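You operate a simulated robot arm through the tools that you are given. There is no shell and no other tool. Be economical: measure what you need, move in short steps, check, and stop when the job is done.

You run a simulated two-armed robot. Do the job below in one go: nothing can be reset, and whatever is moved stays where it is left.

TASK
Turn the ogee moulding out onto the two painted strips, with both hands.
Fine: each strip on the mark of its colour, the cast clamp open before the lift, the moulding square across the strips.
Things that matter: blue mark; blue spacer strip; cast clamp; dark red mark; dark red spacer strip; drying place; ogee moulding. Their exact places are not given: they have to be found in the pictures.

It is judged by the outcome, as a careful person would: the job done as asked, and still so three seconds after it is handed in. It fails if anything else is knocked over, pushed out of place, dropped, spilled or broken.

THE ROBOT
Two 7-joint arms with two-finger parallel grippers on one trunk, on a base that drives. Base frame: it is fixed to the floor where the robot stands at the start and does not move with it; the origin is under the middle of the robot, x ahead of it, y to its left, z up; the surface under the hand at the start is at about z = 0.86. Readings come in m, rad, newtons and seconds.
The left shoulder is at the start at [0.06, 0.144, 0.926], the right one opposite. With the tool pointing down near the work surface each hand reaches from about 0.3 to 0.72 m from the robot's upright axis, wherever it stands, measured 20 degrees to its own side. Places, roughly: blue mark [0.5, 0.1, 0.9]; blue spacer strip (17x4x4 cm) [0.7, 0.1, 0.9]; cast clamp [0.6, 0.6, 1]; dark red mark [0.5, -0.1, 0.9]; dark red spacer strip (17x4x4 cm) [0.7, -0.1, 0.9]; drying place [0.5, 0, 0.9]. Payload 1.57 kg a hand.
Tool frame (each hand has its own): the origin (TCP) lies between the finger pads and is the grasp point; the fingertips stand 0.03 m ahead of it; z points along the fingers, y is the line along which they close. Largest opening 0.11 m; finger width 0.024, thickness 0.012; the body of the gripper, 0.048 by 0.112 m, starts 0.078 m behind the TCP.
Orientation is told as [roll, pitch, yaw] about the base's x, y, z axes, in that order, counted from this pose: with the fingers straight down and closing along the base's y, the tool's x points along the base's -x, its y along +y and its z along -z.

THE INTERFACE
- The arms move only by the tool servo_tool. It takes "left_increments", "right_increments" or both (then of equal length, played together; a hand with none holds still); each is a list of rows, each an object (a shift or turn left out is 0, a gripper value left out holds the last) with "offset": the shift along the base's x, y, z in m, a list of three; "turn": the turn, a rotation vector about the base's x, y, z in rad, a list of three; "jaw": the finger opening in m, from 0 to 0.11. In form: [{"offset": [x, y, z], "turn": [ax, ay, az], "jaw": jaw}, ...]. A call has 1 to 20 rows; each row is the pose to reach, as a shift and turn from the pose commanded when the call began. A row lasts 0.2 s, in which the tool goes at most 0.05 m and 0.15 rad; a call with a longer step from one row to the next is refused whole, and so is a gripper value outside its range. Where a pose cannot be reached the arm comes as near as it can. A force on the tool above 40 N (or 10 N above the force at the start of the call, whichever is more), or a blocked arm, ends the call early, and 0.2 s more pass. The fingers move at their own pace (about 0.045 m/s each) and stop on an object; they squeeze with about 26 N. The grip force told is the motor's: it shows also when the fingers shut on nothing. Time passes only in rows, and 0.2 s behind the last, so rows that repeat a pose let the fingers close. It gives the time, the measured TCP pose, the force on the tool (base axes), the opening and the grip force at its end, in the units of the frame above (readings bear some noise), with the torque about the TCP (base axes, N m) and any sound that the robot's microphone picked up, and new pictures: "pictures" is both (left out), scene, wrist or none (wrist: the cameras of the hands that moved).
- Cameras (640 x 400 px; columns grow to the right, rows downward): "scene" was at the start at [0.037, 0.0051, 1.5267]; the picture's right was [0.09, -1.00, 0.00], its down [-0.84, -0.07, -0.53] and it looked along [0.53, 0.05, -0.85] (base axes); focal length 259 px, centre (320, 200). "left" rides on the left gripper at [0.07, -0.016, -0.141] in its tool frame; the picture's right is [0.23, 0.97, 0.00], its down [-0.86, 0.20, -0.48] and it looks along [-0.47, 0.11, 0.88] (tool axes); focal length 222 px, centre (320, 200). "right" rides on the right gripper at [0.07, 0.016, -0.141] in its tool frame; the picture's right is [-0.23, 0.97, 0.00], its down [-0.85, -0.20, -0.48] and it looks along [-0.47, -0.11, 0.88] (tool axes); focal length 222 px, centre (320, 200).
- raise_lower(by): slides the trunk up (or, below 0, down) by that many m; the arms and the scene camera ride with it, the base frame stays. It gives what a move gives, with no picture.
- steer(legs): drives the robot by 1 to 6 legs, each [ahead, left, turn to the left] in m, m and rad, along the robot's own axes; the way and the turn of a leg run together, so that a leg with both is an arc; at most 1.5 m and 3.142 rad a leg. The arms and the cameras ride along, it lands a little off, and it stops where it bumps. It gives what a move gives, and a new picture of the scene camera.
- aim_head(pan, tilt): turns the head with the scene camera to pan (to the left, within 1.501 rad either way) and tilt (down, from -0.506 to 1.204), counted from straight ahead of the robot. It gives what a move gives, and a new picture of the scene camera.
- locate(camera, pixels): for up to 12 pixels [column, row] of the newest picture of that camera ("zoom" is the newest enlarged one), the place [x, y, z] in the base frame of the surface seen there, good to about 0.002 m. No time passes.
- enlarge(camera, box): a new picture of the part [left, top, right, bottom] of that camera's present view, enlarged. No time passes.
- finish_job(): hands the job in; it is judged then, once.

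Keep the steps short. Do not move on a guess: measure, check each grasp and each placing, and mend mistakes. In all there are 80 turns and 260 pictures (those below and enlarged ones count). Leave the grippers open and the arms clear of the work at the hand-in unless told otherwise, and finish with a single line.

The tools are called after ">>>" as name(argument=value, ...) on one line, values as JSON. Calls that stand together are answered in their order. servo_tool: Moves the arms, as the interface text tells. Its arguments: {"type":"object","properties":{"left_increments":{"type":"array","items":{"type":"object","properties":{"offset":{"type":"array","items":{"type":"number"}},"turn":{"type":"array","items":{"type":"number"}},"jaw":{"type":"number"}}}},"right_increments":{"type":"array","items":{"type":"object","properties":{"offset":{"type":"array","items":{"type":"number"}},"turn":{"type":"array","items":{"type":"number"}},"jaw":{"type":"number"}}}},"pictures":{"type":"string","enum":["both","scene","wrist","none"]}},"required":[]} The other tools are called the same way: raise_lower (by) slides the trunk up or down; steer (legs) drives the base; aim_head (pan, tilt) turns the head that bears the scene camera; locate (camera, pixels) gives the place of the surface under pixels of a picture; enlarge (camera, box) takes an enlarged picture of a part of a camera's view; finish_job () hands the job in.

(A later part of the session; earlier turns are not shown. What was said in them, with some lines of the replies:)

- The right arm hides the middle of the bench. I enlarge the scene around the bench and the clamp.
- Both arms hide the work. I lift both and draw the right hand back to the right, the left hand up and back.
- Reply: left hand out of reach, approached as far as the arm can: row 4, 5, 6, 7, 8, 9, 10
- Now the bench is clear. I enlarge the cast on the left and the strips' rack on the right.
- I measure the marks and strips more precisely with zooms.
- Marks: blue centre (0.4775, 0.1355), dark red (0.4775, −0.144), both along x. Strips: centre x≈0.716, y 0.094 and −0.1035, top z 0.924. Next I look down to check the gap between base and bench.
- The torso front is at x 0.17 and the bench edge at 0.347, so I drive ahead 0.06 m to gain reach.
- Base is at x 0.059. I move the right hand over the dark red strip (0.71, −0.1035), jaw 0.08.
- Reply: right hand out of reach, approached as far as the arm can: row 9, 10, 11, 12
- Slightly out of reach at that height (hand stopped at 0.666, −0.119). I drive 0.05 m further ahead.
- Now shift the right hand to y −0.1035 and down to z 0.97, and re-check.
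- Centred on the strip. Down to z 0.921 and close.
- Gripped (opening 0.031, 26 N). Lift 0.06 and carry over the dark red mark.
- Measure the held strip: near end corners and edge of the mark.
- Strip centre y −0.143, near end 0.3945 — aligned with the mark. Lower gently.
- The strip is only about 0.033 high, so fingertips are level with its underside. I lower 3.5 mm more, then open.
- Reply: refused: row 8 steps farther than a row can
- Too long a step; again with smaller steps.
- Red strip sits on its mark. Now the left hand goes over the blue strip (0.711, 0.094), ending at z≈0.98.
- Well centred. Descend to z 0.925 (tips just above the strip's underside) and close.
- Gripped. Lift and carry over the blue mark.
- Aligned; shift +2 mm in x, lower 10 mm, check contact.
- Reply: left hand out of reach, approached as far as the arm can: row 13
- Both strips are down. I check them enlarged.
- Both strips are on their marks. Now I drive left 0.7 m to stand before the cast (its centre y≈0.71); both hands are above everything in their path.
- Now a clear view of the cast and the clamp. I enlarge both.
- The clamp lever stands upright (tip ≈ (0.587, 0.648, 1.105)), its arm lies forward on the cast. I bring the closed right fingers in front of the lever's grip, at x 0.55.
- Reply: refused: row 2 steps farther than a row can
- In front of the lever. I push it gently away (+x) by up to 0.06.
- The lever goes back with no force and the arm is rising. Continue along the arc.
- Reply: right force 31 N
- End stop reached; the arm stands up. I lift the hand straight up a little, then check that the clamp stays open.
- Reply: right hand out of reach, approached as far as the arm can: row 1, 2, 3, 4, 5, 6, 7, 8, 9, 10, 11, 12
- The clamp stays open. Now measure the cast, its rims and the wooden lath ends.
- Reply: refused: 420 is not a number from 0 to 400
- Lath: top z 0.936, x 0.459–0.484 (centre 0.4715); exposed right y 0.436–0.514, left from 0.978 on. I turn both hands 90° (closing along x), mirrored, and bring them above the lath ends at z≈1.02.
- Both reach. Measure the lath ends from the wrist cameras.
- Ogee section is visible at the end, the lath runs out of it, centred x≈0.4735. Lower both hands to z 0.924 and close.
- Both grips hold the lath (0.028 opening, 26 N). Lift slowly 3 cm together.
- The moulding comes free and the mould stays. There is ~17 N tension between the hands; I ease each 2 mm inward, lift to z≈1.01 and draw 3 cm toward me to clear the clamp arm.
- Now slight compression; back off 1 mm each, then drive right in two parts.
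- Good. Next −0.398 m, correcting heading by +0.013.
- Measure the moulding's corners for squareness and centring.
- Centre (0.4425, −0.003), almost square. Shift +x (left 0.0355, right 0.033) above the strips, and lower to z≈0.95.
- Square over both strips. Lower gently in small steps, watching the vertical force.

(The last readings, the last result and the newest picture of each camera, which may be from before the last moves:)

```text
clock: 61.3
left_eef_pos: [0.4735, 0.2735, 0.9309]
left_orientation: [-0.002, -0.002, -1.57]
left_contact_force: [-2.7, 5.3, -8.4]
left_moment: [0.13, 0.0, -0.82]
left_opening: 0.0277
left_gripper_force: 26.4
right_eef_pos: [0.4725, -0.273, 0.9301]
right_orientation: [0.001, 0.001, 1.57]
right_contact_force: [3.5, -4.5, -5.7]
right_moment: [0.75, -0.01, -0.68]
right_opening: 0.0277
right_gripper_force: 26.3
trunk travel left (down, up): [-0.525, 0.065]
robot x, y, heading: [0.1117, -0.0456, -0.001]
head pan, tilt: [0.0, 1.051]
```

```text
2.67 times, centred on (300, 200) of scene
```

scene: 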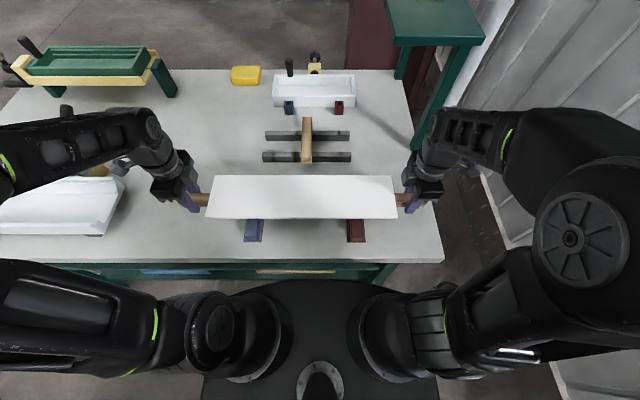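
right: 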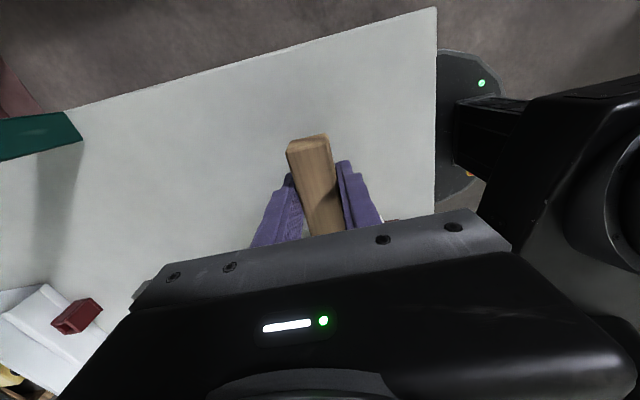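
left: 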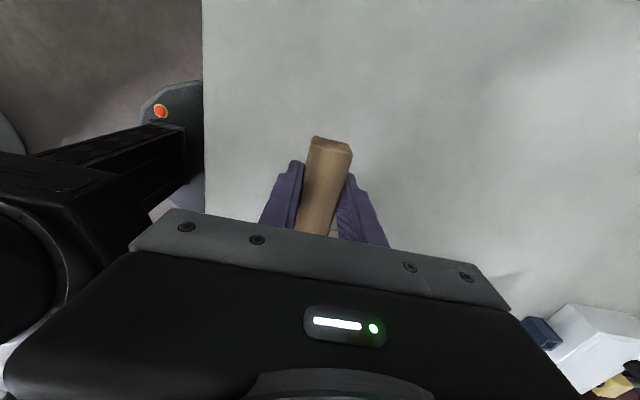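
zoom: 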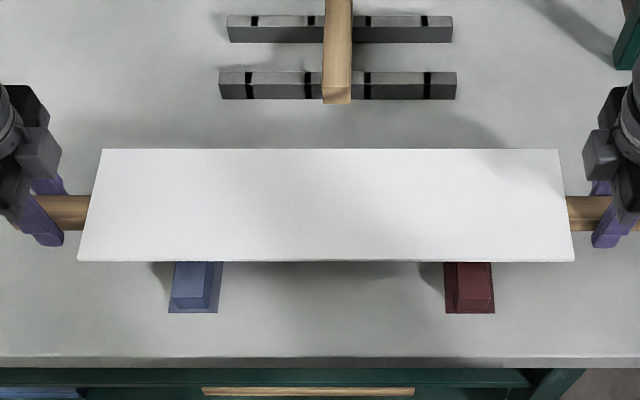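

>>> locate(camera="zoom", pixels=[[107, 153], [553, 153], [83, 257], [568, 257], [196, 280], [467, 280], [198, 152], [467, 152]])

>>> servo_tool(right_increments=[{"offset": [0, 0, -0.002]}, {"offset": [0, 0, -0.004]}, {"offset": [0, 0, -0.006]}, {"offset": [0, 0, -0.007]}], left_increments=[{"offset": [0, 0, -0.002]}, {"offset": [0, 0, -0.004]}, {"offset": [0, 0, -0.006]}, {"offset": [0, 0, -0.0075]}], pictures="none")

```text
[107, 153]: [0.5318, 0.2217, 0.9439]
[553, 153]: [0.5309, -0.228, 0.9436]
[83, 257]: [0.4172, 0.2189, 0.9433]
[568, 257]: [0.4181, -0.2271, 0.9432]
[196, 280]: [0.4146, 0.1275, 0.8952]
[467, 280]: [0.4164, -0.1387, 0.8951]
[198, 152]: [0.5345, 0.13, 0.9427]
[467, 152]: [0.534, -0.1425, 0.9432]
```

```text
clock: 62.3
left_eef_pos: [0.4746, 0.272, 0.9245]
left_orientation: [0.0, -0.001, -1.569]
left_contact_force: [-3.6, 6.8, -5.8]
left_moment: [-0.26, 0.13, -0.81]
left_opening: 0.0279
left_gripper_force: 26.0
right_eef_pos: [0.4727, -0.2751, 0.9237]
right_orientation: [0.001, -0.001, 1.569]
right_contact_force: [3.7, -7.9, -8.2]
right_moment: [-0.41, -0.06, -0.77]
right_opening: 0.0279
right_gripper_force: 26.1
trunk travel left (down, up): [-0.525, 0.065]
robot x, y, heading: [0.1113, -0.0495, -0.002]
head pan, tilt: [0.0, 1.051]
```

Square and centred; still hanging (≈14 N total). Continue lowering.

>>> servo_tool(right_increments=[{"offset": [0, 0, -0.002]}, {"offset": [0, 0, -0.0035]}, {"offset": [0, 0, -0.005]}, {"offset": [0, 0, -0.0065]}], left_increments=[{"offset": [0, 0, -0.002]}, {"offset": [0, 0, -0.0035]}, {"offset": [0, 0, -0.005]}, {"offset": [0, 0, -0.0065]}], pictures="none")

>>> enlarge(camera="scene", box=[230, 200, 290, 250])

```text
clock: 63.3
left_eef_pos: [0.474, 0.2726, 0.9169]
left_orientation: [-0.002, -0.002, -1.568]
left_contact_force: [-1.4, 0.0, -6.2]
left_moment: [-0.22, -0.08, -0.4]
left_opening: 0.0281
left_gripper_force: 25.9
right_eef_pos: [0.4734, -0.274, 0.9168]
right_orientation: [0.002, -0.001, 1.572]
right_contact_force: [1.5, 0.2, -8.0]
right_moment: [-0.05, 0.14, -0.5]
right_opening: 0.0279
right_gripper_force: 25.5
trunk travel left (down, up): [-0.525, 0.065]
robot x, y, heading: [0.1132, -0.0448, 0.003]
head pan, tilt: [0.0, 1.051]
```

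```text
8.00 times, centred on (260, 225) of scene
```

zoom: 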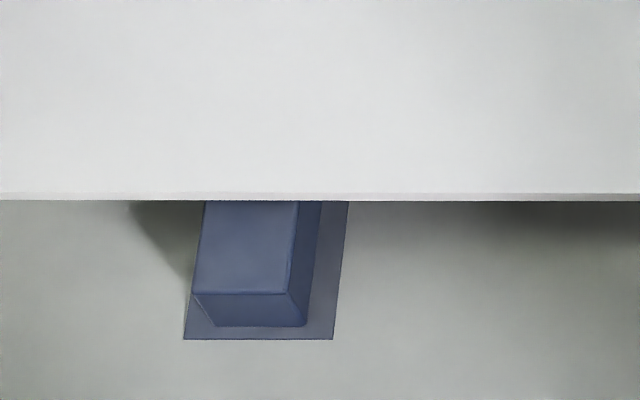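

>>> servo_tool(right_increments=[{"offset": [0, 0, -0.0015]}, {"offset": [0, 0, -0.003]}, {"offset": [0, 0, -0.0045]}, {"offset": [0, 0, -0.006]}], left_increments=[{"offset": [0, 0, -0.0015]}, {"offset": [0, 0, -0.003]}, {"offset": [0, 0, -0.0045]}, {"offset": [0, 0, -0.006]}], pictures="none")

```text
clock: 64.3
left_eef_pos: [0.4758, 0.2737, 0.9135]
left_orientation: [0.006, 0.0, -1.571]
left_contact_force: [1.0, -5.5, 17.9]
left_moment: [0.0, 0.66, -0.64]
left_opening: 0.0282
left_gripper_force: 25.9
right_eef_pos: [0.4733, -0.2737, 0.9139]
right_orientation: [-0.003, -0.001, 1.571]
right_contact_force: [2.3, 5.4, 5.2]
right_moment: [0.75, -0.13, -0.65]
right_opening: 0.028
right_gripper_force: 26.0
trunk travel left (down, up): [-0.525, 0.065]
robot x, y, heading: [0.11, -0.0459, -0.004]
head pan, tilt: [0.0, 1.051]
```

Contact: forces turned upward at z≈0.914. Ease up slightly, check.

>>> servo_tool(right_increments=[{"offset": [0, 0, 0.001]}, {"offset": [0, 0, 0.001]}], left_increments=[{"offset": [0, 0, 0.0015]}, {"offset": [0, 0, 0.0015]}], pictures="scene")

>>> enlarge(camera="scene", box=[180, 150, 420, 250])

>>> locate(camera="zoom", pixels=[[113, 164], [543, 164], [89, 265], [561, 265], [320, 164], [320, 265], [196, 290], [467, 290]])

```text
clock: 64.9
left_eef_pos: [0.4748, 0.2734, 0.9135]
left_orientation: [0.002, -0.001, -1.571]
left_contact_force: [2.5, -7.6, 16.8]
left_moment: [0.06, 0.02, -0.6]
left_opening: 0.0279
left_gripper_force: 26.1
right_eef_pos: [0.473, -0.2735, 0.9117]
right_orientation: [0.001, -0.002, 1.572]
right_contact_force: [3.6, 7.3, 1.5]
right_moment: [0.48, -0.11, -0.49]
right_opening: 0.028
right_gripper_force: 26.2
trunk travel left (down, up): [-0.525, 0.065]
robot x, y, heading: [0.1125, -0.0466, 0.001]
head pan, tilt: [0.0, 1.051]
```

scene: 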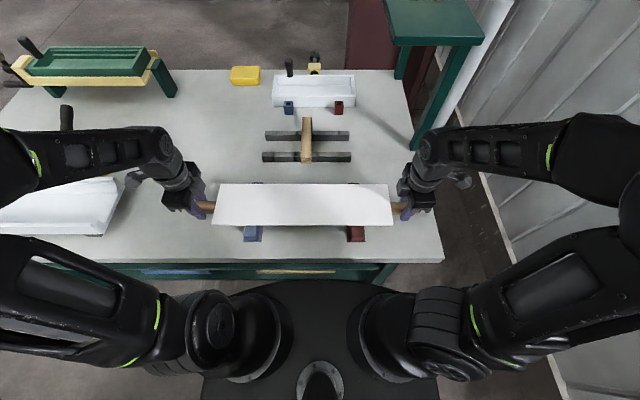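

```text
2.67 times, centred on (300, 200) of scene
```

zoom: 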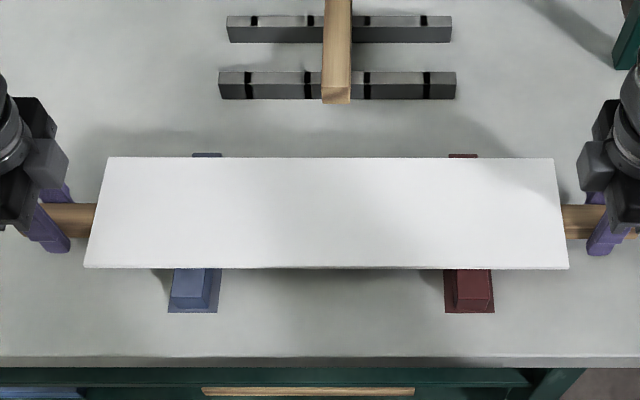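

```text
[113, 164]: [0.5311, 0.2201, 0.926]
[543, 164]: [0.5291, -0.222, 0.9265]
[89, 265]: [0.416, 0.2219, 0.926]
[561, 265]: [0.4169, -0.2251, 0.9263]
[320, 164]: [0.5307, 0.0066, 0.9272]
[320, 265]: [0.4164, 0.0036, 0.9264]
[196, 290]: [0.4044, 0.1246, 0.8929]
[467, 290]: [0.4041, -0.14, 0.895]
```

Level (top 0.926), square, centred. Ease the left 1 mm more, then open both hands.

>>> servo_tool(right_increments=[{"offset": [0, 0, 0]}, {"offset": [0, 0, 0]}], left_increments=[{"offset": [0, 0, 0.001]}, {"offset": [0, 0, 0.0012]}], pictures="none")

```text
clock: 65.5
left_eef_pos: [0.4726, 0.272, 0.9123]
left_orientation: [-0.003, -0.002, -1.569]
left_contact_force: [3.7, -6.0, 4.5]
left_moment: [0.68, -0.34, -0.4]
left_opening: 0.0277
left_gripper_force: 26.2
right_eef_pos: [0.4736, -0.2729, 0.9117]
right_orientation: [0.0, 0.0, 1.571]
right_contact_force: [4.6, 3.3, 6.4]
right_moment: [0.68, -0.06, -0.34]
right_opening: 0.0279
right_gripper_force: 26.2
trunk travel left (down, up): [-0.525, 0.065]
robot x, y, heading: [0.106, -0.0482, 0.004]
head pan, tilt: [0.0, 1.051]
```

Both lightly loaded on the strips. Open both.

>>> servo_tool(right_increments=[{"jaw": 0.034}, {"jaw": 0.045}, {"jaw": 0.06}, {"jaw": 0.07}, {"jaw": 0.07}, {"jaw": 0.07}], left_increments=[{"jaw": 0.034}, {"jaw": 0.045}, {"jaw": 0.06}, {"jaw": 0.07}, {"jaw": 0.07}, {"jaw": 0.07}], pictures="both")

```text
clock: 66.9
left_eef_pos: [0.4746, 0.273, 0.9144]
left_orientation: [0.0, -0.002, -1.569]
left_contact_force: [-0.1, 0.2, -0.4]
left_moment: [-0.01, 0.01, 0.02]
left_opening: 0.0701
left_gripper_force: 0.0
right_eef_pos: [0.4729, -0.2732, 0.9122]
right_orientation: [0.0, 0.0, 1.572]
right_contact_force: [0.1, 0.1, 0.5]
right_moment: [0.02, -0.05, 0.03]
right_opening: 0.0698
right_gripper_force: 0.1
trunk travel left (down, up): [-0.525, 0.065]
robot x, y, heading: [0.1087, -0.0462, 0.002]
head pan, tilt: [0.0, 1.051]
```

scene: 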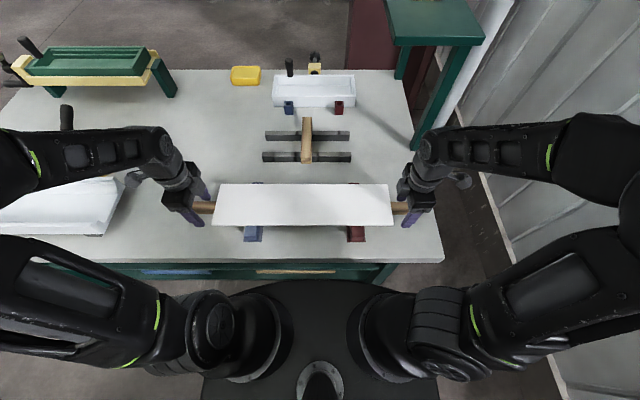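
right: 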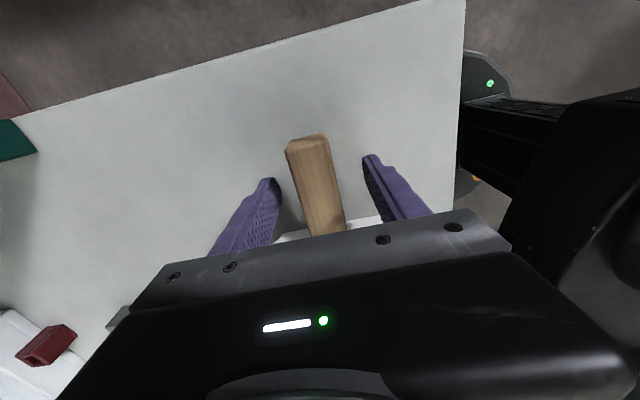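
left: 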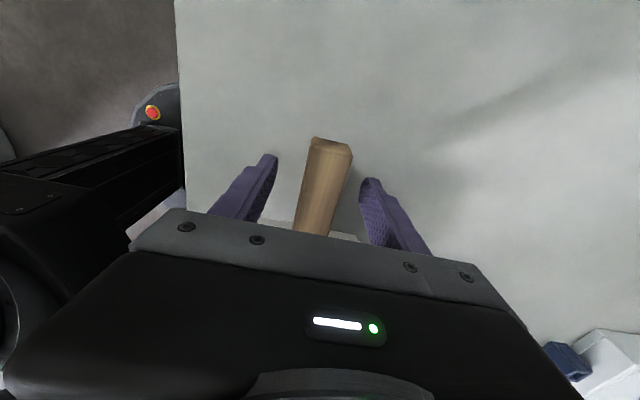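

Released; the moulding rests steadily. Raise both hands straight up and clear outwards.

>>> servo_tool(right_increments=[{"offset": [0, 0, 0.03]}, {"offset": [0, 0, 0.06]}, {"offset": [0, 0, 0.1]}, {"offset": [0, 0, 0.13]}, {"offset": [-0.03, -0.02, 0.15]}, {"offset": [-0.06, -0.04, 0.15]}, {"offset": [-0.09, -0.06, 0.15], "jaw": 0.11}, {"offset": [-0.09, -0.06, 0.15], "jaw": 0.11}], left_increments=[{"offset": [0, 0, 0.03]}, {"offset": [0, 0, 0.06]}, {"offset": [0, 0, 0.1]}, {"offset": [0, 0, 0.13]}, {"offset": [-0.03, 0.02, 0.15]}, {"offset": [-0.06, 0.04, 0.15]}, {"offset": [-0.09, 0.06, 0.15], "jaw": 0.11}, {"offset": [-0.09, 0.06, 0.15], "jaw": 0.11}], pictures="scene")

>>> enlarge(camera="scene", box=[180, 150, 420, 250])

>>> locate(camera="zoom", pixels=[[113, 164], [543, 164], [89, 265], [561, 265], [186, 295], [467, 295]])

```text
clock: 68.7
left_eef_pos: [0.3845, 0.3344, 1.0631]
left_orientation: [0.001, -0.001, -1.571]
left_contact_force: [0.3, 0.1, -0.5]
left_moment: [0.0, 0.01, 0.0]
left_opening: 0.1101
left_gripper_force: 0.0
right_eef_pos: [0.3823, -0.3336, 1.0624]
right_orientation: [0.002, 0.0, 1.572]
right_contact_force: [-0.6, 0.3, -0.2]
right_moment: [-0.01, 0.04, -0.01]
right_opening: 0.1099
right_gripper_force: 0.1
trunk travel left (down, up): [-0.525, 0.065]
robot x, y, heading: [0.1121, -0.0436, 0.004]
head pan, tilt: [0.0, 1.051]
```

scene: 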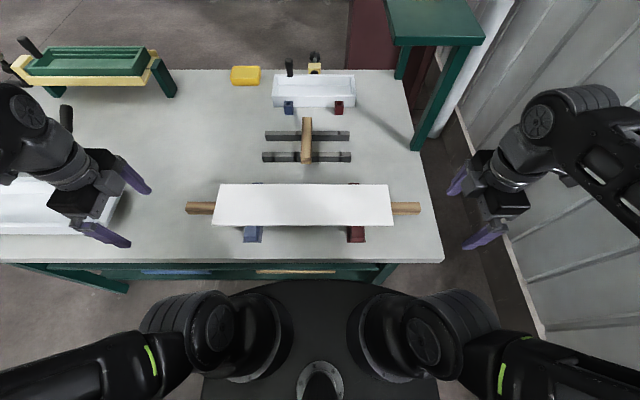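

```text
2.67 times, centred on (300, 200) of scene
```

zoom: 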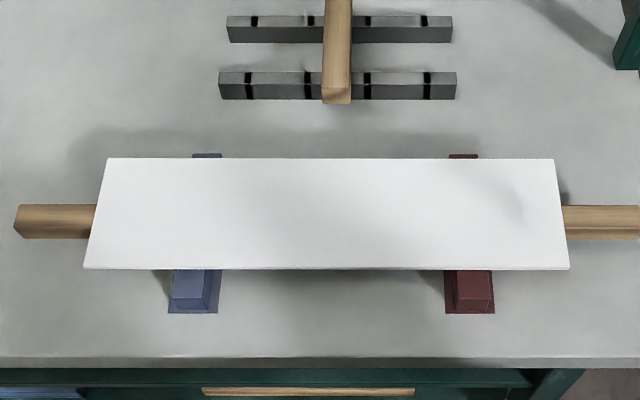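

```text
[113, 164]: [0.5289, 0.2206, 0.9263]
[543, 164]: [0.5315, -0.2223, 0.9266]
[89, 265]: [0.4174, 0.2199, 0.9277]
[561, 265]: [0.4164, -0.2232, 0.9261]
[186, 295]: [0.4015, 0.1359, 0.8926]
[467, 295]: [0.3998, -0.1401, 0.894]
```

The moulding lies level and square across both strips. Each strip is still on its mark, the clamp is open, and the hands are open and clear.

>>> finish_job()

```text
The job is handed in.
```

The ogee moulding lies square and level across the blue and dark red strips, each strip on the mark of its colour; the cast clamp was opened before the lift, nothing else was moved, and the job is handed in.
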